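You operate a simulated robot arm through the tools that you are given. There is no shell and no other tool.

You are at the controls of a simulated two-armed robot. One attempt, no reset.

TASK
On the crate end of the blue bench, fold the rag in half.

It is judged by the outcome, as a careful person would: the job done as asked, and still so three seconds after it is handed in. It fails if anything else is knocked over, pushed out of place, dropped, spilled or broken. Flat cloth is picked up by pressing the open fingertips on it (5 to 10 N) and closing them slowly along it; thin cloth reads only 2 to 8 mm in the jaws.

THE ROBOT
Two 7-joint arms with two-finger parallel grippers on one trunk, on a base that moves. Base frame: it is fixed to the floor where the robot stands at the start and does not move with it; the origin is under the middle of the robot, x ahead of it, y to its left, z up. Readings come in m, degrees, newtons and seconds.
The left shoulder is at the start at [0.05, 0.209, 1.196], the right one opposite. With the tool pointing down near the work surface each hand reaches from about 0.1 to 0.88 m from the robot's upright axis, wherever it stands, measured 20 degrees to its own side. Places, roughly: crate end of the blue bench [-1.7, 0.7, 0.8]; rag [-2.25, 0.25, 0.75]. Payload 4.4 kg a hand.
The tool frame of a hand sits at the grasp point between the pads (the TCP): z along the fingers, y along the line on which they close. The tips reach 0.023 m beyond it. The gripper opens to 0.094 m. The fingers are 0.038 m wide and 0.01 m thick; the gripper's body (0.054 by 0.096 m) begins 0.039 m behind the TCP.
Orientation is that of the tool frame in the base frame, as [roll, pitch, yaw] about the fixed x, y, z axes, in that order (R = Rz(yaw) Ry(pitch) Rx(roll)). With the fingers straight down and closing along the base's y, the tool's x points along the base's -x, its y along +y and its z along -z.

THE INTERFACE
- The arms move only by the tool apply_moves. It takes "left_increments", "right_increments" or both (then of equal length, played together; a hand with none holds still); each is a list that holds one entry, the list of rows, each a list of 7 numbers: the shift along the tool's x, y, z in m, then the turn, a rotation vector about the tool's x, y, z in degrees, then the gripper command, from -1 (fully open) to 1 (shut), values between in proportion. In form: [[[x, y, z, rx, ry, rz, gripper], ...]]. A call has 1 to 20 rows; each row is the pose to reach, as a shift and turn from the pose commanded when the call began, along the tool's axes at that moment. Each row takes 0.2 s and may step no farther than 0.05 m and 8.6 degrees from the row before; otherwise, or with a gripper value out of range, the whole call is refused. Where a pose cannot be reached the arm comes as near as it can. A force on the tool above 40 N (or 10 N above the force at the start of the call, whichever is more), or a blocked arm, ends the call early, and 0.2 s more pass. Each finger travels about 0.108 m/s and halts on what it meets, pressing with about 37 N; the grip force reading is that of the motor and also rises with nothing between the fingers. The clock runs only during rows and for 0.2 s after the last one: add rows that repeat a pose to give the fingers time. It gives the time, the measured TCP pose, the force on the tool (base axes), the opening and the grip force at its end, in the units of the frame above (readings bear some noise), with the torque about the TCP (base axes, N m) and any sound that the robot's microphone picked up.
- Cameras (640 x 400 px; columns grow to the right, rows downward): "scene" is now at [0.1265, 0.0575, 1.3539]; the picture's right is [0.71, -0.70, 0.00], its down [-0.49, -0.50, -0.71] and it looks along [0.50, 0.51, -0.71] (base axes); focal length 214 px, centre (320, 200). "left" rides on the left gripper at [0.086, -0.016, -0.074] in its tool frame; the picture's right is [0.18, 0.98, 0.00], its down [-0.58, 0.11, -0.81] and it looks along [-0.79, 0.15, 0.59] (tool axes); focal length 243 px, centre (320, 200). "right" rides on the right gripper at [0.086, 0.016, -0.074] in its tool frame; the picture's right is [-0.18, 0.98, 0.00], its down [-0.58, -0.11, -0.81] and it looks along [-0.79, -0.15, 0.59] (tool axes); focal length 243 px, centre (320, 200). There is no depth. A picture from a camera that has moved, and an enlarged one, comes with that camera's place and axes in the base frame and with its lens.
- snapshot(camera): a new picture of that camera. It takes no simulated time.
- slide_trunk(by): slides the trunk up (or, below 0, down) by that many m; the arms and the scene camera ride with it, the base frame stays. It gives what a move gives, with no picture.
- base_move(legs): drives the robot by 1 to 6 legs, each [ahead, left, turn to the left] in m, m and degrees, along the robot's own axes; the way and the turn of a leg run together, so that a leg with both is an arc; at most 1.5 m and 180 degrees a leg. The arms and the cameras ride along, it lands a little off, and it stops where it bumps. It gives what a move gives.
- head_to(pan, tilt): turns the head with the scene camera to pan (to the left, within 80 degrees either way) and tilt (down, from -29 to 69), counted from straight ahead of the robot. It gives what a move gives.
- inspect(camera, box): a new picture of the part [left, top, right, bottom] of that camera's present view, enlarged. It takes no simulated time.
- job_done(): hands the job in; it is judged then, once.

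Nothing tells you exact positions but the pictures and the camera data. Unless the task says otherwise, let go and move clear before handing in.

The tools are called as a command line: name --argument value ..., lists and objects as JSON in quotes. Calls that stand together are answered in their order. apply_moves: Moves the arms, as the interface text tells. Its arguments: {"type":"object","properties":{"left_increments":{"type":"array","items":{"type":"array","items":{"type":"array","items":{"type":"number"}}}},"right_increments":{"type":"array","items":{"type":"array","items":{"type":"array","items":{"type":"number"}}}}},"required":[]} The other tools are called the same way: slide_trunk (by) moves the trunk up or down; base_move (legs) drives the base; head_to (pan, tilt) turns the head that bears the scene camera; snapshot (camera) takes a picture; inspect (camera, box) takes an enlarged picture of a part of a camera's view; job_done () hands the job in.

At the start:

```text
t: 0.0
left_tool_pos: [0.6705, 0.2292, 0.9798]
left_ee_rot: [-180.0, -0.1, 180.0]
left_force: [-0.5, 0.2, -0.7]
left_ft_torque: [0.0, 0.02, 0.0]
left_finger_gap: 0.0939
left_finger_force: 0.0
right_tool_pos: [0.6755, -0.2693, 1.0104]
right_ee_rot: [179.9, -0.1, -180.0]
right_force: [0.3, 0.0, -0.6]
right_ft_torque: [-0.01, 0.01, 0.0]
right_finger_gap: 0.0939
right_finger_force: 0.0
trunk travel left (down, up): [-0.275, 0.288]
robot x, y, heading: [-0.0003, -0.0036, 0.2]
head pan, tilt (commanded): [45.5, 44.9]
```

scene: 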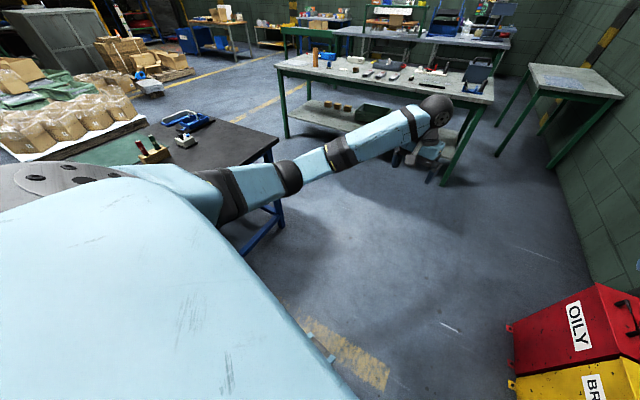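
right: 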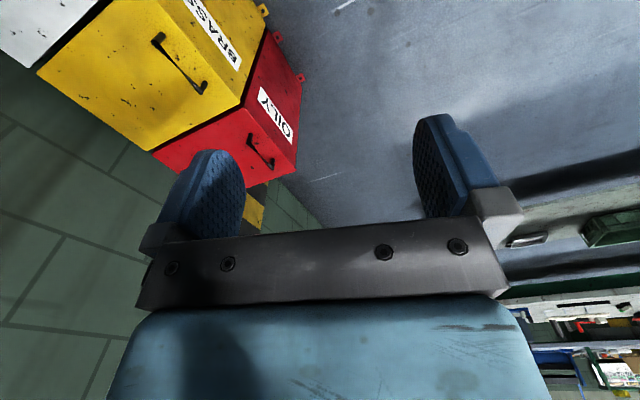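
left: 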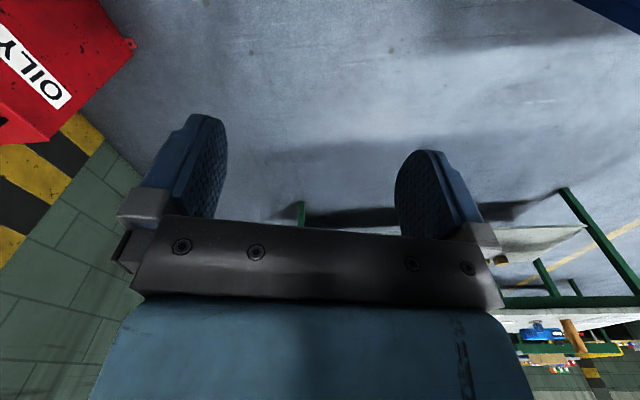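

I see the room ahead-left; the blue bench appears to start to the left of and behind the robot, and the rag should be behind at about (-2.25, 0.25). I'll pan the head to look around first.

head_to --pan 80 --tilt 30

snapshot --camera "scene"

head_to --pan -80 --tilt 30

snapshot --camera "scene"

```text
t: 1.0
left_tool_pos: [0.6695, 0.228, 0.9802]
left_ee_rot: [-180.0, 0.1, -179.9]
left_force: [-0.4, 0.3, 0.6]
left_ft_torque: [-0.01, 0.0, -0.02]
left_finger_gap: 0.094
left_finger_force: 0.1
right_tool_pos: [0.6743, -0.2695, 1.01]
right_ee_rot: [-180.0, 0.0, -180.0]
right_force: [0.3, -1.0, -0.2]
right_ft_torque: [0.0, 0.0, -0.02]
right_finger_gap: 0.0938
right_finger_force: 0.1
trunk travel left (down, up): [-0.275, 0.288]
robot x, y, heading: [0.0007, 0.0004, 0.1]
head pan, tilt (commanded): [80.0, 30.0]
```

```text
taken
camera scene: at [0.0853, 0.0884, 1.3764], right [0.98, -0.17, 0.0], down [-0.09, -0.49, -0.87], along [0.15, 0.85, -0.5], focal length 214 px, centre (320, 200)
```

scene: 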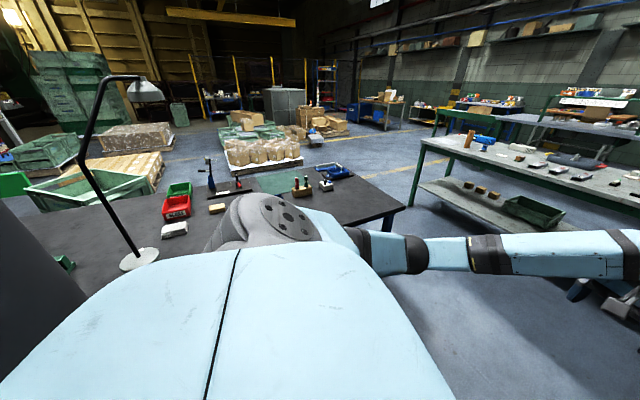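

```text
t: 3.5
left_tool_pos: [0.6693, 0.2284, 0.9801]
left_ee_rot: [-180.0, 0.0, 180.0]
left_force: [-0.6, 0.7, 0.4]
left_ft_torque: [-0.01, -0.02, 0.02]
left_finger_gap: 0.0941
left_finger_force: 0.0
right_tool_pos: [0.6736, -0.2686, 1.0108]
right_ee_rot: [180.0, 0.1, 180.0]
right_force: [-0.5, -0.3, 0.6]
right_ft_torque: [0.04, 0.01, -0.02]
right_finger_gap: 0.0938
right_finger_force: 0.1
trunk travel left (down, up): [-0.275, 0.288]
robot x, y, heading: [0.0009, 0.0042, 0.1]
head pan, tilt (commanded): [-80.0, 30.0]
```

```text
taken
camera scene: at [0.0853, -0.0897, 1.3764], right [-0.98, -0.17, 0.0], down [-0.09, 0.49, -0.87], along [0.15, -0.85, -0.5], focal length 214 px, centre (320, 200)
```

scene: 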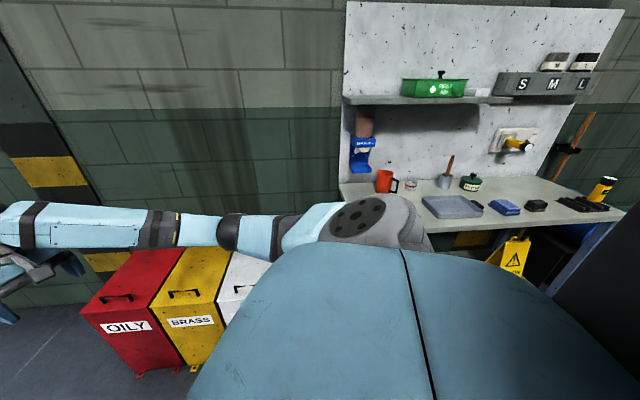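

The blue bench runs along my left side, slightly slanted toward me further back, with a wall table on my right. I'll pull both hands in closer before turning the base so that the arms sweep clear of everything.

apply_moves --left_increments '[[[0.04, 0, -0.01, 0, 0, 0, -1], [0.08, 0, -0.02, 0, 0, 0, -1], [0.12, 0, -0.03, 0, 0, 0, -1], [0.16, 0, -0.04, 0, 0, 0, -1], [0.2, 0, -0.05, 0, 0, 0, -1], [0.24, 0, -0.06, 0, 0, 0, -1], [0.27, 0, -0.07, 0, 0, 0, -1]]]' --right_increments '[[[0.04, 0, -0.01, 0, 0, 0, -1], [0.08, 0, -0.02, 0, 0, 0, -1], [0.12, 0, -0.03, 0, 0, 0, -1], [0.16, 0, -0.04, 0, 0, 0, -1], [0.2, 0, -0.04, 0, 0, 0, -1], [0.24, 0, -0.04, 0, 0, 0, -1], [0.27, 0, -0.04, 0, 0, 0, -1]]]'

snapshot --camera "scene"

```text
t: 5.1
left_tool_pos: [0.3999, 0.2286, 1.0526]
left_ee_rot: [-180.0, 0.0, 179.9]
left_force: [0.3, 0.0, -0.1]
left_ft_torque: [-0.01, 0.02, 0.03]
left_finger_gap: 0.0938
left_finger_force: 0.0
right_tool_pos: [0.403, -0.2711, 1.0502]
right_ee_rot: [-179.9, 0.0, -179.9]
right_force: [0.5, 0.3, -0.7]
right_ft_torque: [0.0, -0.02, -0.01]
right_finger_gap: 0.0938
right_finger_force: 0.0
trunk travel left (down, up): [-0.275, 0.288]
robot x, y, heading: [-0.0028, 0.0028, 0.1]
head pan, tilt (commanded): [-80.0, 30.0]
```

```text
taken
camera scene: at [0.0842, -0.0899, 1.3765], right [-0.98, -0.17, 0.0], down [-0.09, 0.49, -0.87], along [0.15, -0.85, -0.5], focal length 214 px, centre (320, 200)
```

scene: 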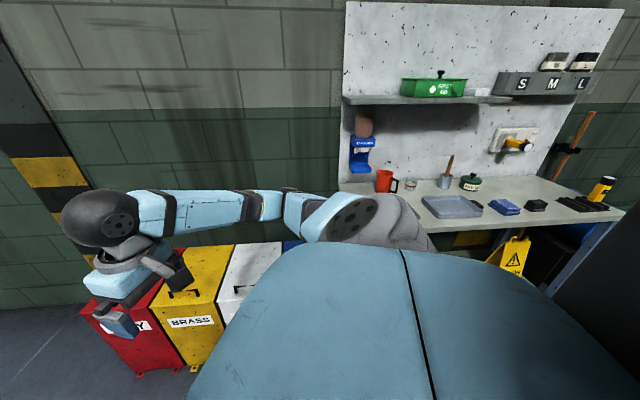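

The hands are in, around 0.4 m from the axis. I'll turn left 90° in place, which keeps the hands well short of the bench edge at about y≈0.8, then look toward -x.

base_move --legs '[[0, 0, 90]]'

head_to --pan 75 --tilt 25

snapshot --camera "scene"

head_to --pan 30 --tilt 30

snapshot --camera "scene"

```text
t: 9.3
left_tool_pos: [-0.2295, 0.4026, 1.0504]
left_ee_rot: [-180.0, 0.0, -90.1]
left_force: [-0.2, -1.2, 0.0]
left_ft_torque: [0.0, -0.01, 0.04]
left_finger_gap: 0.0941
left_finger_force: 0.0
right_tool_pos: [0.2736, 0.4038, 1.0513]
right_ee_rot: [180.0, 0.0, -90.0]
right_force: [-0.7, -0.4, 1.0]
right_ft_torque: [-0.03, 0.01, 0.01]
right_finger_gap: 0.0941
right_finger_force: 0.1
trunk travel left (down, up): [-0.275, 0.288]
robot x, y, heading: [0.0031, -0.0024, 89.8]
head pan, tilt (commanded): [-80.0, 30.0]
```

```text
t: 11.7
left_tool_pos: [-0.2293, 0.4011, 1.0509]
left_ee_rot: [-180.0, 0.0, -90.1]
left_force: [-0.6, 0.0, -0.5]
left_ft_torque: [0.01, 0.0, 0.02]
left_finger_gap: 0.0942
left_finger_force: 0.0
right_tool_pos: [0.2711, 0.4069, 1.049]
right_ee_rot: [179.9, 0.0, -90.2]
right_force: [0.5, -0.2, 0.6]
right_ft_torque: [-0.02, 0.0, 0.01]
right_finger_gap: 0.0941
right_finger_force: 0.1
trunk travel left (down, up): [-0.275, 0.288]
robot x, y, heading: [-0.0004, -0.001, 90.1]
head pan, tilt (commanded): [75.0, 25.0]
```

```text
taken
camera scene: at [-0.0867, 0.0909, 1.3844], right [0.26, 0.97, 0.0], down [0.41, -0.11, -0.91], along [-0.87, 0.24, -0.42], focal length 214 px, centre (320, 200)
```

scene: 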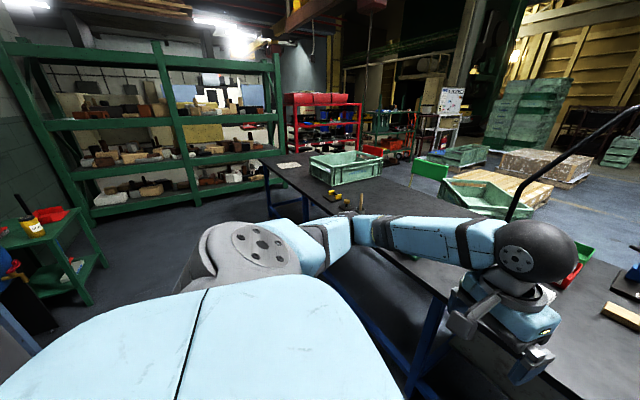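

```text
t: 12.8
left_tool_pos: [-0.2287, 0.4004, 1.0509]
left_ee_rot: [180.0, 0.1, -90.2]
left_force: [-0.6, 0.3, 0.0]
left_ft_torque: [0.02, 0.0, 0.02]
left_finger_gap: 0.0941
left_finger_force: 0.0
right_tool_pos: [0.2715, 0.4045, 1.0509]
right_ee_rot: [-180.0, 0.1, -90.1]
right_force: [-0.7, -0.4, -0.2]
right_ft_torque: [0.01, -0.02, 0.03]
right_finger_gap: 0.0943
right_finger_force: 0.2
trunk travel left (down, up): [-0.275, 0.288]
robot x, y, heading: [0.0029, -0.0043, 89.9]
head pan, tilt (commanded): [30.0, 30.0]
```

```text
taken
camera scene: at [-0.0429, 0.1452, 1.3764], right [0.87, 0.5, 0.0], down [0.25, -0.43, -0.87], along [-0.43, 0.75, -0.5], focal length 214 px, centre (320, 200)
```

scene: 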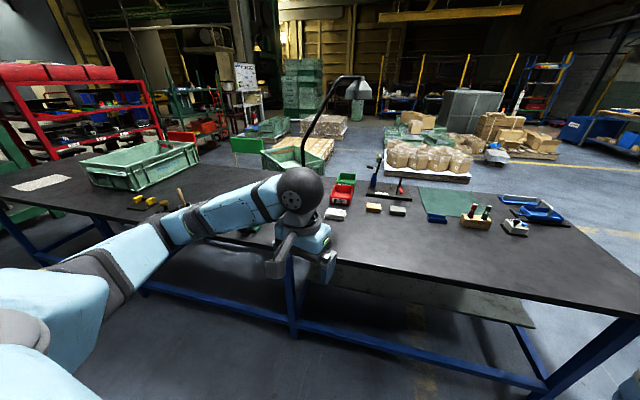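

I see the crate at the far left end of the blue bench, and a light rag lying beyond it near the bench's left end. The bench front edge is slanted about 17°, so I'll square up to it, slide left along the aisle part way, and look again.

base_move --legs '[[0, 0, 16.7], [0.15, 1.2, 0]]'

head_to --pan 50 --tilt 30

snapshot --camera "scene"

```text
t: 24.5
left_tool_pos: [-1.5248, 0.1415, 1.051]
left_ee_rot: [-180.0, 0.0, -74.3]
left_force: [0.5, 0.2, 0.0]
left_ft_torque: [0.01, 0.01, -0.02]
left_finger_gap: 0.094
left_finger_force: 0.0
right_tool_pos: [-1.0436, 0.2794, 1.0508]
right_ee_rot: [-180.0, 0.0, -74.4]
right_force: [-0.6, -0.2, 0.0]
right_ft_torque: [-0.01, -0.01, 0.01]
right_finger_gap: 0.094
right_finger_force: 0.1
trunk travel left (down, up): [-0.275, 0.288]
robot x, y, heading: [-1.1918, -0.1827, 105.7]
head pan, tilt (commanded): [30.0, 30.0]
```

```text
t: 25.3
left_tool_pos: [-1.5248, 0.1409, 1.0513]
left_ee_rot: [-179.9, 0.1, -74.3]
left_force: [0.6, 0.0, -0.2]
left_ft_torque: [0.02, 0.04, 0.0]
left_finger_gap: 0.0936
left_finger_force: 0.0
right_tool_pos: [-1.0422, 0.2814, 1.0502]
right_ee_rot: [-180.0, -0.1, -74.2]
right_force: [0.4, 0.8, -0.9]
right_ft_torque: [-0.02, -0.01, 0.02]
right_finger_gap: 0.0939
right_finger_force: 0.0
trunk travel left (down, up): [-0.275, 0.288]
robot x, y, heading: [-1.1921, -0.1808, 105.6]
head pan, tilt (commanded): [50.0, 30.0]
```

```text
taken
camera scene: at [-1.293, -0.0806, 1.3764], right [0.41, 0.91, 0.0], down [0.46, -0.21, -0.87], along [-0.79, 0.36, -0.5], focal length 214 px, centre (320, 200)
```

scene: 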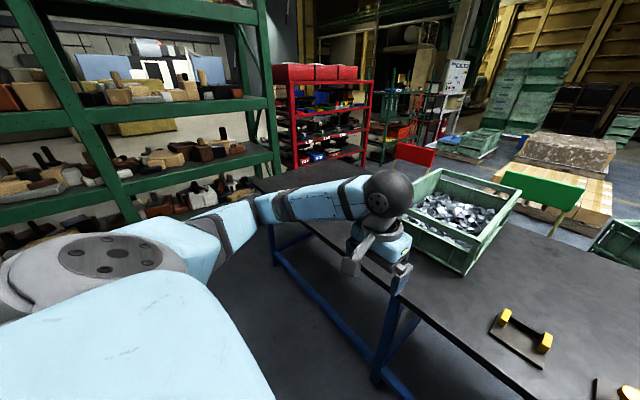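

The bench front edge is about 0.6 m ahead of my axis and the rag is still further left, hidden behind my left arm. I'll slide left another 0.85 m and look straight down at the bench end.

base_move --legs '[[0, 0.85, 0]]'

head_to --pan 0 --tilt 45

snapshot --camera "scene"

```text
t: 33.2
left_tool_pos: [-2.3525, -0.091, 1.0513]
left_ee_rot: [-180.0, -0.1, -74.4]
left_force: [-0.1, 0.1, 0.0]
left_ft_torque: [0.01, 0.02, -0.01]
left_finger_gap: 0.0941
left_finger_force: 0.0
right_tool_pos: [-1.8712, 0.0487, 1.0507]
right_ee_rot: [-180.0, 0.0, -74.4]
right_force: [0.0, -0.8, 0.2]
right_ft_torque: [0.03, 0.01, 0.04]
right_finger_gap: 0.0941
right_finger_force: 0.1
trunk travel left (down, up): [-0.275, 0.288]
robot x, y, heading: [-2.0254, -0.4134, 105.6]
head pan, tilt (commanded): [50.0, 30.0]
```

```text
t: 34.4
left_tool_pos: [-2.3512, -0.0905, 1.0508]
left_ee_rot: [-180.0, 0.1, -74.3]
left_force: [0.0, -0.3, 0.2]
left_ft_torque: [0.02, 0.01, -0.02]
left_finger_gap: 0.094
left_finger_force: 0.0
right_tool_pos: [-1.8705, 0.049, 1.0506]
right_ee_rot: [-179.9, 0.0, -74.4]
right_force: [0.1, -0.1, 0.3]
right_ft_torque: [0.01, 0.0, -0.02]
right_finger_gap: 0.0938
right_finger_force: 0.0
trunk travel left (down, up): [-0.275, 0.288]
robot x, y, heading: [-2.0235, -0.4132, 105.5]
head pan, tilt (commanded): [0.0, 45.0]
```

```text
taken
camera scene: at [-2.0609, -0.2718, 1.3538], right [0.96, 0.27, 0.0], down [0.19, -0.68, -0.71], along [-0.19, 0.68, -0.71], focal length 214 px, centre (320, 200)
```

scene: 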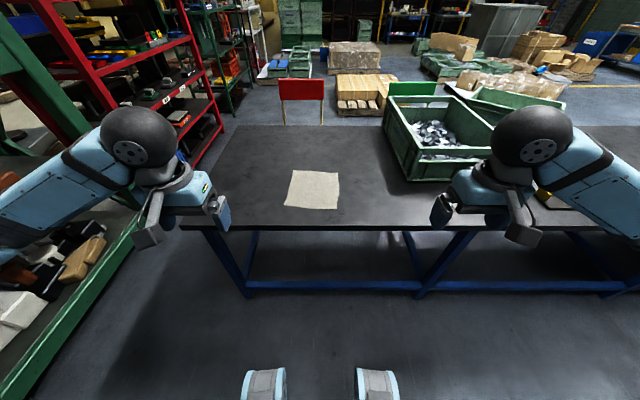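

Now I see the rag clearly: a light square cloth lying flat near the front edge of the bench, with a parts crate to its right. I'll enlarge it to get its shape and corners.

inspect --camera "scene" --box '[260, 150, 380, 225]'

snapshot --camera "left"

snapshot --camera "right"

```text
5.33 times, centred on (320, 188) of scene
camera zoom: at [-2.0609, -0.2718, 1.3538], right [0.96, 0.27, 0.0], down [0.19, -0.68, -0.71], along [-0.19, 0.68, -0.71], focal length 1144 px, centre (320, 267)
```

zoom: 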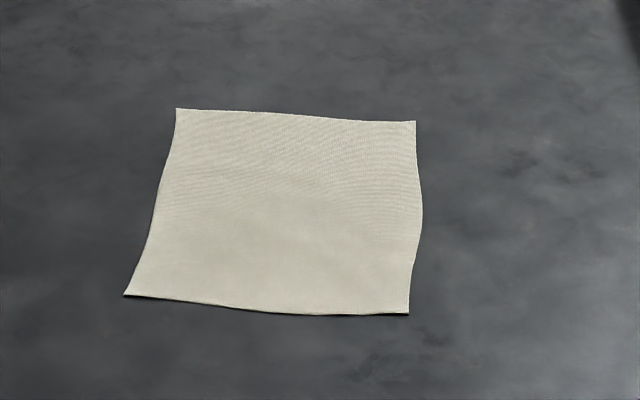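

```text
taken
camera left: at [-2.313, -0.1694, 1.125], right [-0.9, -0.44, 0.0], down [-0.26, 0.53, 0.81], along [-0.36, 0.72, -0.59], focal length 243 px, centre (320, 200)
```

left: 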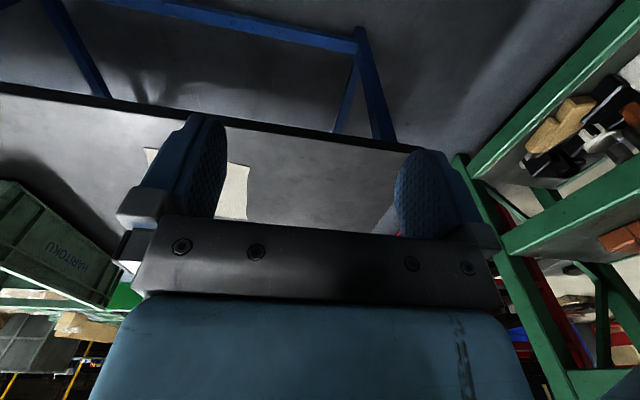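

```text
taken
camera right: at [-1.8625, -0.038, 1.1262], right [-1.0, -0.09, 0.0], down [-0.05, 0.59, 0.81], along [-0.07, 0.8, -0.59], focal length 243 px, centre (320, 200)
```

right: 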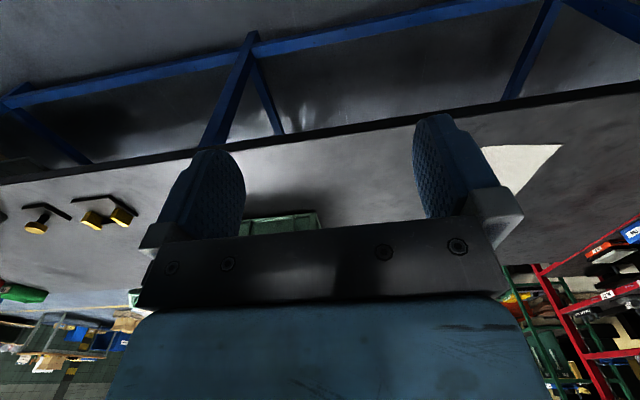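

The rag is a roughly 0.21 × 0.22 m square, centred about 0.82 m ahead of my axis and turned about 5° clockwise relative to me; the bench edge is about 0.61 m ahead, and the base front looks to be about 0.3 m. I'll close in 0.2 m so both hands reach the far edge comfortably.

base_move --legs '[[0.2, 0.03, 0]]'

head_to --pan 0 --tilt 55

snapshot --camera "scene"

snapshot --camera "left"

snapshot --camera "right"

```text
t: 36.0
left_tool_pos: [-2.4362, 0.094, 1.0514]
left_ee_rot: [-180.0, 0.0, -74.3]
left_force: [0.2, 0.3, -0.4]
left_ft_torque: [0.0, -0.01, 0.02]
left_finger_gap: 0.0941
left_finger_force: 0.1
right_tool_pos: [-1.9535, 0.2351, 1.0505]
right_ee_rot: [-180.0, 0.0, -74.3]
right_force: [-0.2, 0.2, -0.3]
right_ft_torque: [0.0, -0.01, 0.0]
right_finger_gap: 0.0942
right_finger_force: 0.1
trunk travel left (down, up): [-0.275, 0.288]
robot x, y, heading: [-2.1043, -0.2296, 105.5]
head pan, tilt (commanded): [0.0, 45.0]
```

```text
t: 36.8
left_tool_pos: [-2.435, 0.0936, 1.0503]
left_ee_rot: [-180.0, 0.1, -74.3]
left_force: [-0.3, 0.7, 0.3]
left_ft_torque: [0.0, 0.01, -0.02]
left_finger_gap: 0.094
left_finger_force: 0.0
right_tool_pos: [-1.9544, 0.233, 1.05]
right_ee_rot: [-179.9, 0.0, -74.3]
right_force: [0.1, -0.3, -0.2]
right_ft_torque: [0.0, -0.04, 0.01]
right_finger_gap: 0.0939
right_finger_force: 0.0
trunk travel left (down, up): [-0.275, 0.288]
robot x, y, heading: [-2.104, -0.2295, 105.7]
head pan, tilt (commanded): [0.0, 55.0]
```

```text
taken
camera scene: at [-2.1415, -0.0963, 1.3405], right [0.96, 0.27, 0.0], down [0.22, -0.79, -0.57], along [-0.15, 0.55, -0.82], focal length 214 px, centre (320, 200)
```

scene: 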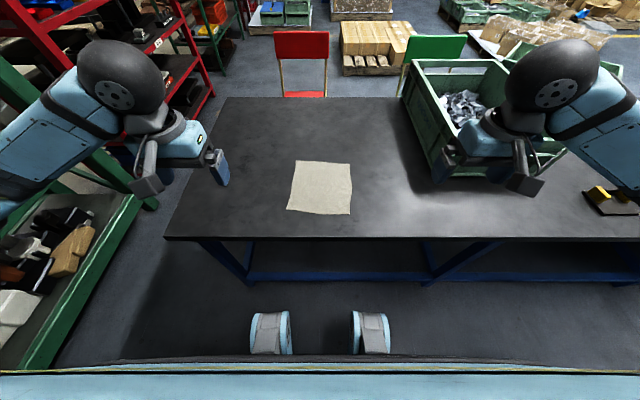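

```text
taken
camera left: at [-2.3963, 0.0147, 1.125], right [-0.9, -0.44, 0.0], down [-0.26, 0.53, 0.81], along [-0.36, 0.72, -0.59], focal length 243 px, centre (320, 200)
```

left: 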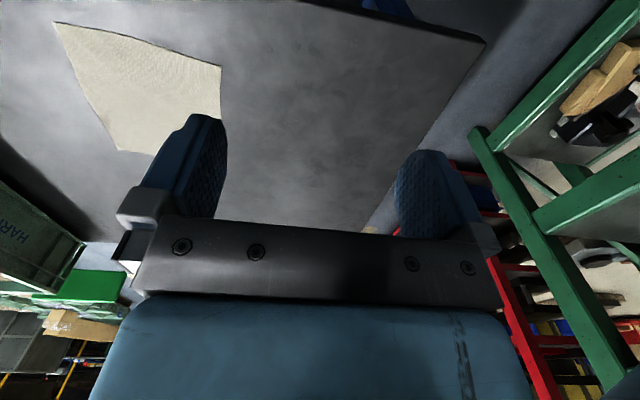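

```text
taken
camera right: at [-1.9459, 0.1464, 1.1262], right [-1.0, -0.09, 0.0], down [-0.05, 0.59, 0.81], along [-0.07, 0.8, -0.59], focal length 243 px, centre (320, 200)
```

right: 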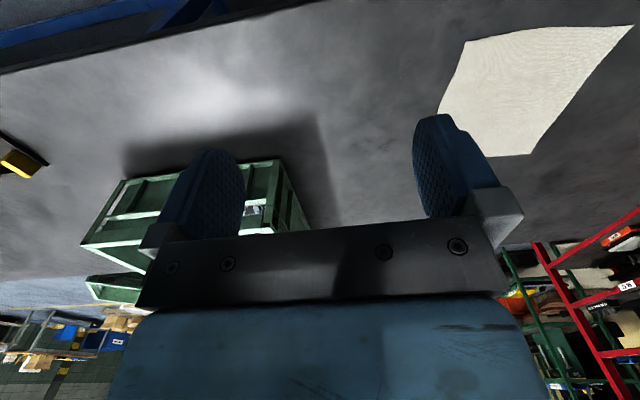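

The base stopped clear of the bench. I'll take enlarged views of the rag from the three cameras to triangulate its corners and height.

inspect --camera "scene" --box '[260, 140, 380, 215]'

inspect --camera "left" --box '[40, 0, 240, 125]'

inspect --camera "right" --box '[420, 0, 640, 160]'

```text
5.33 times, centred on (320, 178) of scene
camera zoom: at [-2.1415, -0.0963, 1.3405], right [0.96, 0.27, 0.0], down [0.22, -0.79, -0.57], along [-0.15, 0.55, -0.82], focal length 1144 px, centre (320, 320)
```

zoom: 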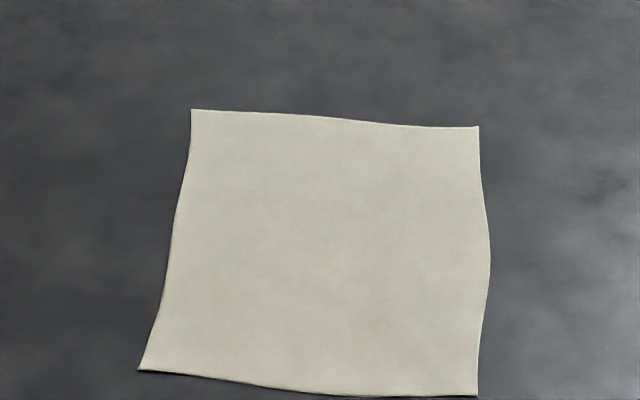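

```text
3.20 times, centred on (140, 62) of left
camera zoom: at [-2.3963, 0.0147, 1.125], right [-0.9, -0.44, 0.0], down [-0.26, 0.53, 0.81], along [-0.36, 0.72, -0.59], focal length 776 px, centre (896, 640)
```

zoom: 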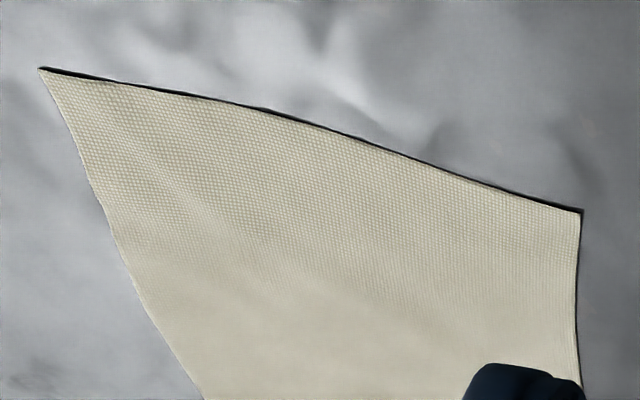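

```text
2.50 times, centred on (530, 80) of right
camera zoom: at [-1.9459, 0.1464, 1.1262], right [-1.0, -0.09, 0.0], down [-0.05, 0.59, 0.81], along [-0.07, 0.8, -0.59], focal length 606 px, centre (-205, 500)
```

zoom: 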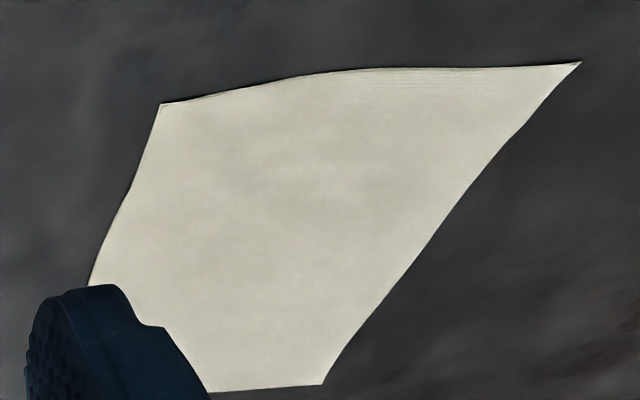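

Triangulating the three views puts the rag surface at z≈0.770, with corners NL(-2.343, 0.224), NR(-2.147, 0.261), FL(-2.385, 0.437) and FR(-2.188, 0.475). I plan to pinch the far edge near both corners and fold it toward me onto the near edge; first I bring both hands to a hover about 0.1 m above the far corners.

apply_moves --left_increments '[[[-0.0318, -0.0171, 0.015, 0, 0, 0.5, -0.8], [-0.0635, -0.0342, 0.03, 0, 0, 1, -0.6], [-0.0953, -0.0513, 0.045, 0, 0, 1.5, -0.4], [-0.1271, -0.0684, 0.06, 0, 0, 2, -0.2], [-0.1589, -0.0856, 0.075, 0, 0, 2.5, 0], [-0.1906, -0.1027, 0.09, 0, 0, 3, 0.2], [-0.2224, -0.1198, 0.105, 0, 0, 3.5, 0.2], [-0.2542, -0.1369, 0.12, 0, 0, 4, 0.2], [-0.2859, -0.154, 0.135, 0, 0, 4.5, 0.2], [-0.3177, -0.1711, 0.15, 0, 0, 5, 0.2], [-0.3177, -0.1711, 0.15, 0, 0, 5, 0.2]]]' --right_increments '[[[-0.0301, 0.0189, 0.015, 0, 0, 0.5, -0.8], [-0.0602, 0.0378, 0.03, 0, 0, 1, -0.6], [-0.0904, 0.0568, 0.045, 0, 0, 1.5, -0.4], [-0.1205, 0.0757, 0.06, 0, 0, 2, -0.2], [-0.1506, 0.0946, 0.075, 0, 0, 2.5, 0], [-0.1807, 0.1135, 0.09, 0, 0, 3, 0.2], [-0.2108, 0.1324, 0.105, 0, 0, 3.5, 0.2], [-0.241, 0.1514, 0.12, 0, 0, 4, 0.2], [-0.2711, 0.1703, 0.135, 0, 0, 4.5, 0.2], [-0.3012, 0.1892, 0.15, 0, 0, 5, 0.2], [-0.3012, 0.1892, 0.15, 0, 0, 5, 0.2]]]'

snapshot --camera "scene"

snapshot --camera "left"

snapshot --camera "right"

```text
t: 39.2
left_tool_pos: [-2.3582, 0.4449, 0.9]
left_ee_rot: [-180.0, 0.0, -79.3]
left_force: [-0.3, 0.0, 0.7]
left_ft_torque: [0.03, 0.03, 0.02]
left_finger_gap: 0.0376
left_finger_force: 0.1
right_tool_pos: [-2.2189, 0.4681, 0.9019]
right_ee_rot: [-180.0, 0.0, -79.2]
right_force: [-0.7, 0.5, -0.2]
right_ft_torque: [0.0, -0.01, -0.01]
right_finger_gap: 0.0374
right_finger_force: 0.1
trunk travel left (down, up): [-0.275, 0.288]
robot x, y, heading: [-2.1081, -0.2266, 105.6]
head pan, tilt (commanded): [0.0, 55.0]
```

```text
taken
camera scene: at [-2.1415, -0.097, 1.3405], right [0.96, 0.27, 0.0], down [0.22, -0.79, -0.57], along [-0.15, 0.55, -0.82], focal length 214 px, centre (320, 200)
```

scene: 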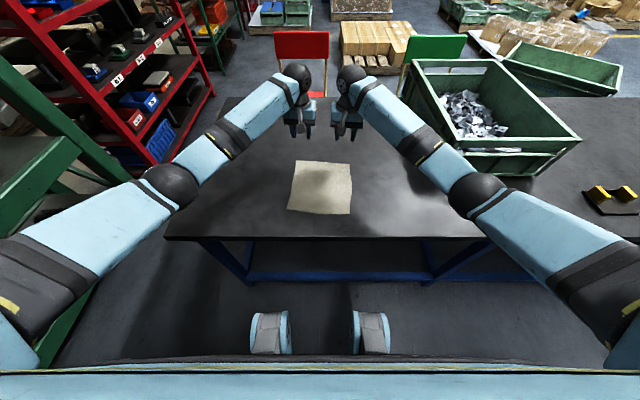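

```text
taken
camera left: at [-2.3259, 0.3628, 0.9744], right [-0.93, -0.36, 0.0], down [-0.21, 0.55, 0.81], along [-0.29, 0.75, -0.59], focal length 243 px, centre (320, 200)
```

left: 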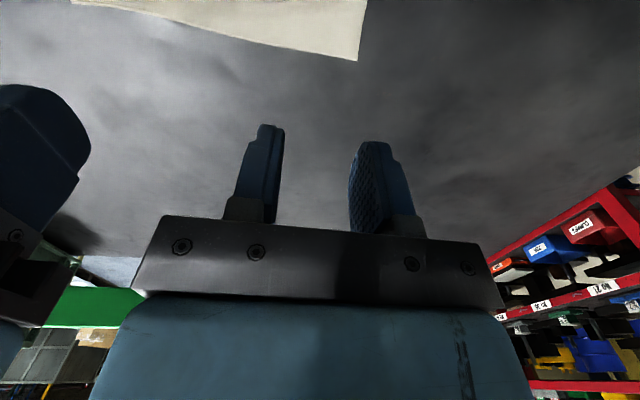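

```text
taken
camera right: at [-2.218, 0.3822, 0.9776], right [-1.0, 0.0, 0.0], down [0.0, 0.59, 0.81], along [0.0, 0.81, -0.59], focal length 243 px, centre (320, 200)
```

right: 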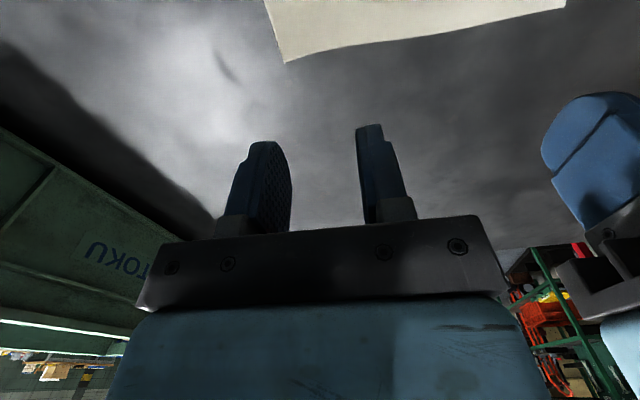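

The wrist views agree with my corner estimates within about 2 mm, and both hands hover properly over the far corners without nearing each other or the crate. I'll lower both to just above the cloth.

apply_moves --left_increments '[[[0, 0, 0.03, 0, 0, 0, 0.2], [0, 0, 0.06, 0, 0, 0, 0.2], [0, 0, 0.085, 0, 0, 0, 0.2], [0, 0, 0.1, 0, 0, 0, 0.2], [0, 0, 0.1, 0, 0, 0, 0.2]]]' --right_increments '[[[-0.001, 0, 0.03, 0, 0, 0, 0.2], [-0.002, 0, 0.06, 0, 0, 0, 0.2], [-0.003, 0, 0.085, 0, 0, 0, 0.2], [-0.003, 0, 0.1, 0, 0, 0, 0.2], [-0.003, 0, 0.1, 0, 0, 0, 0.2]]]'

snapshot --camera "left"

snapshot --camera "right"

inspect --camera "scene" --box '[240, 90, 400, 220]'

```text
t: 40.4
left_tool_pos: [-2.355, 0.4451, 0.8007]
left_ee_rot: [179.9, 0.0, -79.4]
left_force: [-0.1, -0.5, -0.7]
left_ft_torque: [0.02, -0.01, 0.01]
left_finger_gap: 0.0374
left_finger_force: 0.0
right_tool_pos: [-2.219, 0.4756, 0.7993]
right_ee_rot: [-179.9, 0.0, -79.4]
right_force: [0.8, 0.2, 1.1]
right_ft_torque: [0.03, 0.01, 0.01]
right_finger_gap: 0.0375
right_finger_force: 0.0
trunk travel left (down, up): [-0.275, 0.288]
robot x, y, heading: [-2.1099, -0.2297, 105.7]
head pan, tilt (commanded): [0.0, 55.0]
```

```text
taken
camera left: at [-2.324, 0.3633, 0.8746], right [-0.93, -0.36, 0.0], down [-0.21, 0.55, 0.81], along [-0.29, 0.75, -0.59], focal length 243 px, centre (320, 200)
```

left: 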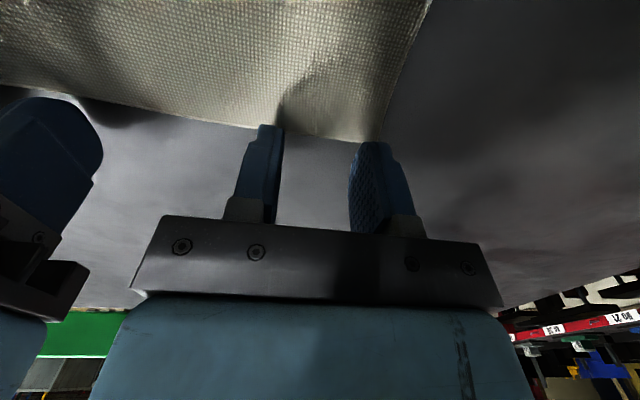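

```text
taken
camera right: at [-2.2186, 0.3886, 0.8752], right [-1.0, 0.0, 0.0], down [0.0, 0.59, 0.81], along [0.0, 0.81, -0.59], focal length 243 px, centre (320, 200)
```

right: 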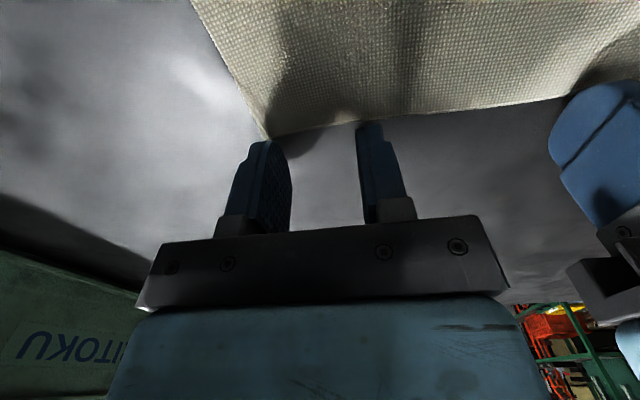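

```text
3.08 times, centred on (320, 155) of scene
camera zoom: at [-2.1416, -0.0963, 1.3404], right [0.96, 0.27, 0.0], down [0.22, -0.79, -0.57], along [-0.15, 0.55, -0.82], focal length 660 px, centre (320, 338)
```

zoom: 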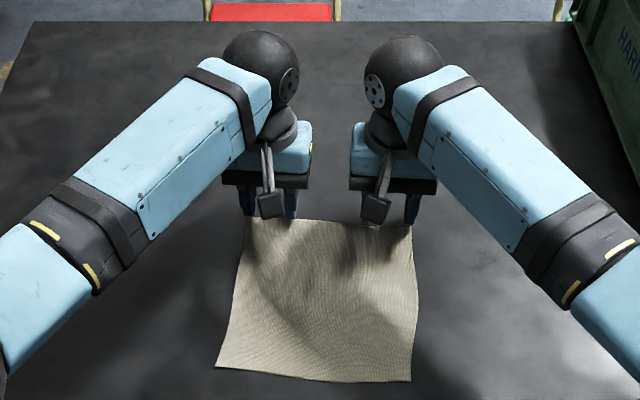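

The fingertips are narrower at the very end (about ±11 mm), so the overlap on the cloth is only about 8 mm. I'll shift both hands 8 mm toward me for a better overlap, then lower a millimetre at a time watching the force.

apply_moves --left_increments '[[[0.008, 0, 0.0, 0, 0, 0, 0.2], [0.008, 0, 0.004, 0, 0, 0, 0.2], [0.008, 0, 0.006, 0, 0, 0, 0.2], [0.008, 0, 0.007, 0, 0, 0, 0.2], [0.008, 0, 0.007, 0, 0, 0, 0.2]]]' --right_increments '[[[0.008, 0.003, 0.0, 0, 0, 0, 0.2], [0.008, 0.003, 0.004, 0, 0, 0, 0.2], [0.008, 0.003, 0.006, 0, 0, 0, 0.2], [0.008, 0.003, 0.007, 0, 0, 0, 0.2], [0.008, 0.003, 0.007, 0, 0, 0, 0.2]]]'

inspect --camera "left" --box '[180, 60, 460, 235]'

inspect --camera "right" --box '[180, 60, 460, 235]'

```text
t: 41.6
left_tool_pos: [-2.3544, 0.4377, 0.7943]
left_ee_rot: [180.0, 0.1, -79.3]
left_force: [-0.7, -0.2, 1.1]
left_ft_torque: [0.01, 0.0, 0.02]
left_finger_gap: 0.0379
left_finger_force: 0.1
right_tool_pos: [-2.2204, 0.4662, 0.7945]
right_ee_rot: [-180.0, 0.1, -79.2]
right_force: [-0.9, 1.7, 7.8]
right_ft_torque: [-0.02, -0.01, -0.02]
right_finger_gap: 0.0378
right_finger_force: 0.0
trunk travel left (down, up): [-0.275, 0.288]
robot x, y, heading: [-2.1037, -0.228, 105.8]
head pan, tilt (commanded): [0.0, 55.0]
```

```text
2.29 times, centred on (320, 148) of left
camera zoom: at [-2.3232, 0.3553, 0.8682], right [-0.93, -0.36, 0.0], down [-0.21, 0.55, 0.81], along [-0.29, 0.75, -0.59], focal length 555 px, centre (320, 320)
```

zoom: 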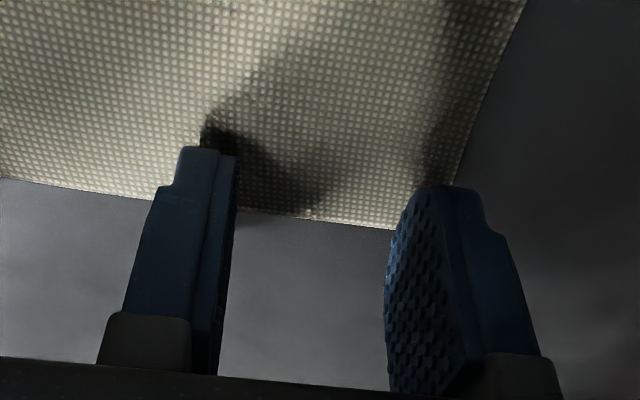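

```text
2.29 times, centred on (320, 148) of right
camera zoom: at [-2.2198, 0.3794, 0.8697], right [-1.0, 0.0, 0.0], down [0.0, 0.59, 0.81], along [0.0, 0.81, -0.59], focal length 555 px, centre (320, 320)
```

zoom: 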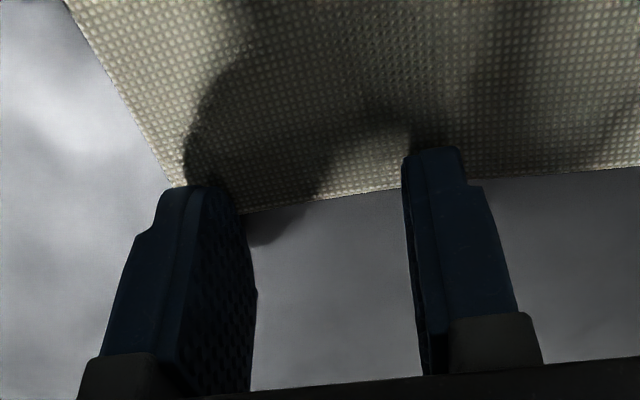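

The right fingers now press with about 8 N, while the left barely touches and its outer finger is half off the cloth's side edge. I'll shift the left hand 4 mm inward and lower it until it presses similarly.

apply_moves --left_increments '[[[0, -0.002, -0.001, 0, 0, 0, 0.2], [0, -0.004, 0.0, 0, 0, 0, 0.2], [0, -0.004, 0.0008, 0, 0, 0, 0.2], [0, -0.004, 0.0012, 0, 0, 0, 0.2], [0, -0.004, 0.0012, 0, 0, 0, 0.2]]]'

inspect --camera "left" --box '[180, 60, 460, 235]'

```text
t: 42.8
left_tool_pos: [-2.351, 0.4377, 0.7948]
left_ee_rot: [179.9, 0.1, -79.5]
left_force: [1.0, 0.6, 3.9]
left_ft_torque: [-0.01, -0.02, 0.02]
left_finger_gap: 0.0375
left_finger_force: 0.0
right_tool_pos: [-2.2201, 0.4669, 0.7939]
right_ee_rot: [-179.9, 0.0, -79.3]
right_force: [-1.4, 1.3, 10.4]
right_ft_torque: [-0.05, -0.05, -0.02]
right_finger_gap: 0.0373
right_finger_force: 0.0
trunk travel left (down, up): [-0.275, 0.288]
robot x, y, heading: [-2.1045, -0.2286, 105.8]
head pan, tilt (commanded): [0.0, 55.0]
```

```text
2.29 times, centred on (320, 148) of left
camera zoom: at [-2.3186, 0.3557, 0.868], right [-0.93, -0.36, 0.0], down [-0.21, 0.55, 0.81], along [-0.29, 0.75, -0.59], focal length 555 px, centre (320, 320)
```

zoom: 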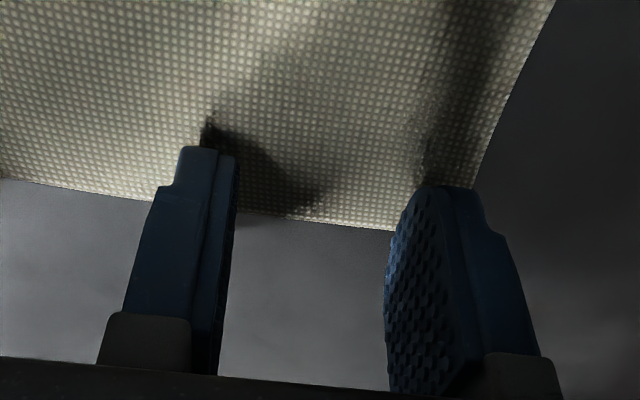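

Left reads about 4 N and right about 10 N, so I'll even them toward 7 N and start closing slowly, easing both hands slightly inward so the cloth between them is not pulled tight. I'll stop halfway to look at the ruck.

apply_moves --left_increments '[[[0, 0, 0.0005, 0, 0, 0, 0.2], [0, 0, 0.0005, 0, 0, 0, 0.2], [0, -0.0005, 0.0005, 0, 0, 0, 0.25], [0, -0.001, 0.0005, 0, 0, 0, 0.3], [0, -0.0015, 0.0005, 0, 0, 0, 0.35], [0, -0.002, 0.0005, 0, 0, 0, 0.4], [0, -0.0025, 0.0005, 0, 0, 0, 0.45], [0, -0.003, 0.0005, 0, 0, 0, 0.5], [0, -0.0035, 0.0005, 0, 0, 0, 0.55], [0, -0.004, 0.0005, 0, 0, 0, 0.6]]]' --right_increments '[[[0, 0, -0.0003, 0, 0, 0, 0.2], [0, 0, -0.0003, 0, 0, 0, 0.2], [0, 0.0005, -0.0003, 0, 0, 0, 0.25], [0, 0.001, -0.0003, 0, 0, 0, 0.3], [0, 0.0015, -0.0003, 0, 0, 0, 0.35], [0, 0.002, -0.0003, 0, 0, 0, 0.4], [0, 0.0025, -0.0003, 0, 0, 0, 0.45], [0, 0.003, -0.0003, 0, 0, 0, 0.5], [0, 0.0035, -0.0003, 0, 0, 0, 0.55], [0, 0.004, -0.0003, 0, 0, 0, 0.6]]]'

inspect --camera "left" --box '[180, 60, 460, 235]'

inspect --camera "right" --box '[180, 60, 460, 235]'

inspect --camera "scene" --box '[260, 130, 380, 220]'

```text
t: 45.0
left_tool_pos: [-2.3465, 0.4395, 0.7942]
left_ee_rot: [-179.9, 0.2, -79.3]
left_force: [-2.0, 0.5, 16.5]
left_ft_torque: [-0.06, 0.07, -0.04]
left_finger_gap: 0.0198
left_finger_force: 1.6
right_tool_pos: [-2.2241, 0.4643, 0.7948]
right_ee_rot: [-180.0, 0.2, -79.3]
right_force: [-0.7, -0.7, -0.3]
right_ft_torque: [-0.01, -0.05, 0.04]
right_finger_gap: 0.0188
right_finger_force: 0.2
trunk travel left (down, up): [-0.275, 0.288]
robot x, y, heading: [-2.1072, -0.2306, 105.8]
head pan, tilt (commanded): [0.0, 55.0]
```

```text
2.29 times, centred on (320, 148) of left
camera zoom: at [-2.3151, 0.3565, 0.8678], right [-0.93, -0.36, 0.0], down [-0.21, 0.55, 0.81], along [-0.29, 0.75, -0.59], focal length 555 px, centre (320, 320)
```

zoom: 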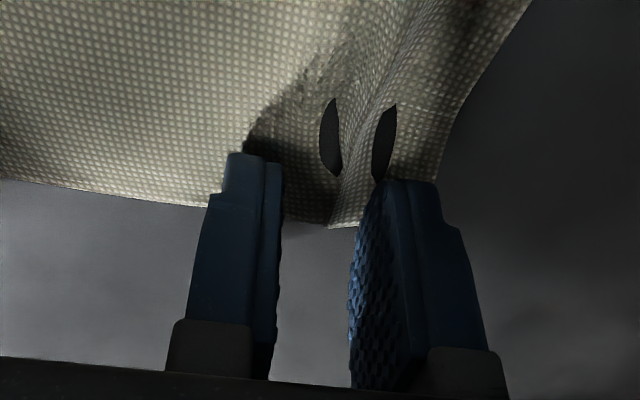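

```text
2.29 times, centred on (320, 148) of right
camera zoom: at [-2.2228, 0.3778, 0.8702], right [-1.0, 0.0, 0.0], down [0.0, 0.59, 0.81], along [0.0, 0.81, -0.59], focal length 555 px, centre (320, 320)
```

zoom: 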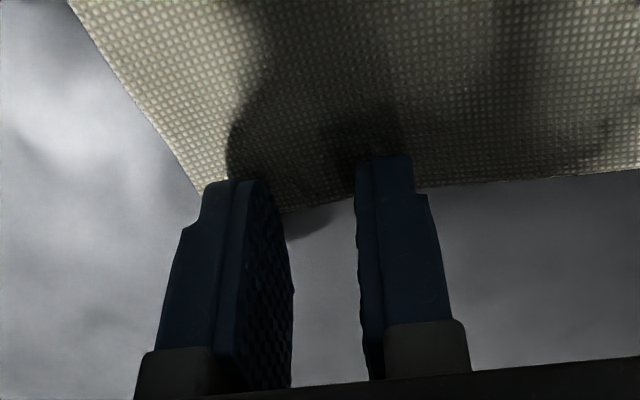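

```text
4.44 times, centred on (320, 175) of scene
camera zoom: at [-2.1411, -0.098, 1.3407], right [0.96, 0.27, 0.0], down [0.22, -0.79, -0.58], along [-0.16, 0.55, -0.82], focal length 953 px, centre (320, 311)
```

zoom: 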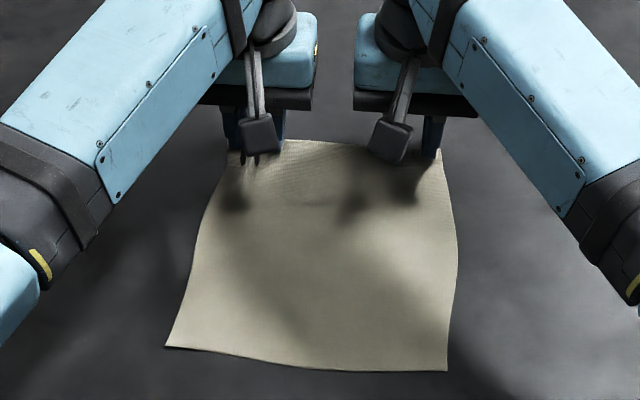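

The left hand formed a nice ruck (pressing about 16 N, a bit much), but the right hand lost contact and just slid. I'll finish closing the left hand with slightly less pressure while the right lifts a few millimetres, reopens and resets.

apply_moves --left_increments '[[[0, 0, -0.0004, 0, 0, 0, 0.6], [0, -0.0005, -0.0004, 0, 0, 0, 0.65], [0, -0.001, -0.0004, 0, 0, 0, 0.7], [0, -0.0015, -0.0004, 0, 0, 0, 0.75], [0, -0.002, -0.0004, 0, 0, 0, 0.8], [0, -0.0025, -0.0004, 0, 0, 0, 0.85], [0, -0.003, -0.0004, 0, 0, 0, 0.9], [0, -0.0035, -0.0004, 0, 0, 0, 0.95], [0, -0.004, -0.0004, 0, 0, 0, 1.0], [0, -0.004, -0.0004, 0, 0, 0, 1.0], [0, -0.004, -0.0004, 0, 0, 0, 1.0]]]' --right_increments '[[[0, 0, -0.003, 0, 0, 0, 0.6], [0, 0, -0.006, 0, 0, 0, 0.6], [0, 0, -0.006, 0, 0, 0, 0.5], [0, 0, -0.006, 0, 0, 0, 0.4], [0, 0, -0.006, 0, 0, 0, 0.3], [0, 0, -0.006, 0, 0, 0, 0.2], [0, 0, -0.006, 0, 0, 0, 0.2], [0, 0, -0.006, 0, 0, 0, 0.2], [0, 0, -0.006, 0, 0, 0, 0.2], [0, 0, -0.006, 0, 0, 0, 0.2], [0, 0, -0.006, 0, 0, 0, 0.2]]]'

inspect --camera "left" --box '[180, 60, 460, 235]'

inspect --camera "right" --box '[120, 0, 520, 250]'

inspect --camera "scene" --box '[260, 130, 380, 220]'

```text
t: 47.4
left_tool_pos: [-2.343, 0.4381, 0.7946]
left_ee_rot: [179.9, 0.1, -79.3]
left_force: [-4.1, -1.4, 18.7]
left_ft_torque: [-0.14, 0.1, -0.04]
left_finger_gap: 0.0018
left_finger_force: 37.1
right_tool_pos: [-2.2237, 0.4645, 0.8017]
right_ee_rot: [180.0, 0.1, -79.3]
right_force: [-0.4, -0.1, -1.0]
right_ft_torque: [0.01, 0.03, 0.01]
right_finger_gap: 0.0376
right_finger_force: 0.0
trunk travel left (down, up): [-0.275, 0.288]
robot x, y, heading: [-2.1066, -0.2359, 105.4]
head pan, tilt (commanded): [0.0, 55.0]
```

```text
2.29 times, centred on (320, 148) of left
camera zoom: at [-2.3106, 0.3568, 0.8678], right [-0.93, -0.36, 0.0], down [-0.21, 0.55, 0.81], along [-0.29, 0.75, -0.59], focal length 555 px, centre (320, 320)
```

zoom: 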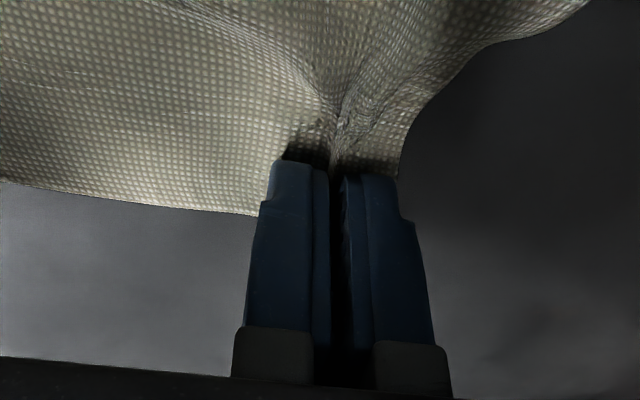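

```text
1.60 times, centred on (320, 125) of right
camera zoom: at [-2.2229, 0.3775, 0.8768], right [-1.0, 0.0, 0.0], down [0.0, 0.59, 0.81], along [0.0, 0.81, -0.59], focal length 388 px, centre (320, 320)
```

zoom: 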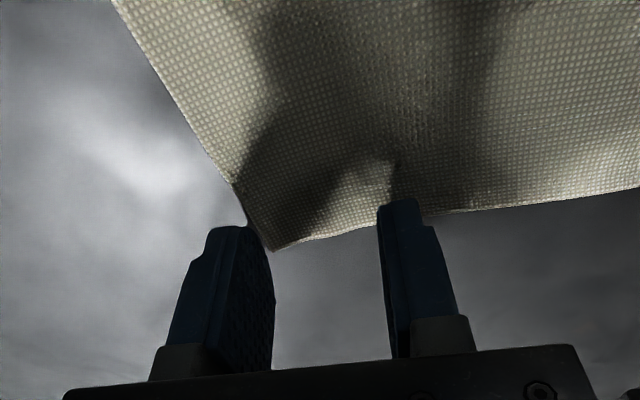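

```text
4.44 times, centred on (320, 175) of scene
camera zoom: at [-2.1411, -0.0985, 1.3408], right [0.96, 0.27, 0.0], down [0.22, -0.79, -0.58], along [-0.16, 0.55, -0.82], focal length 953 px, centre (320, 311)
```

zoom: 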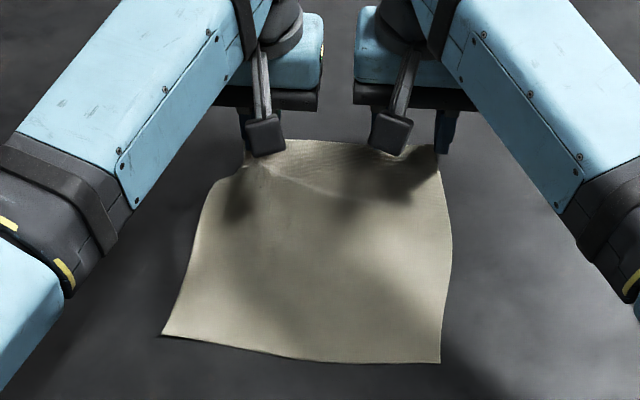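

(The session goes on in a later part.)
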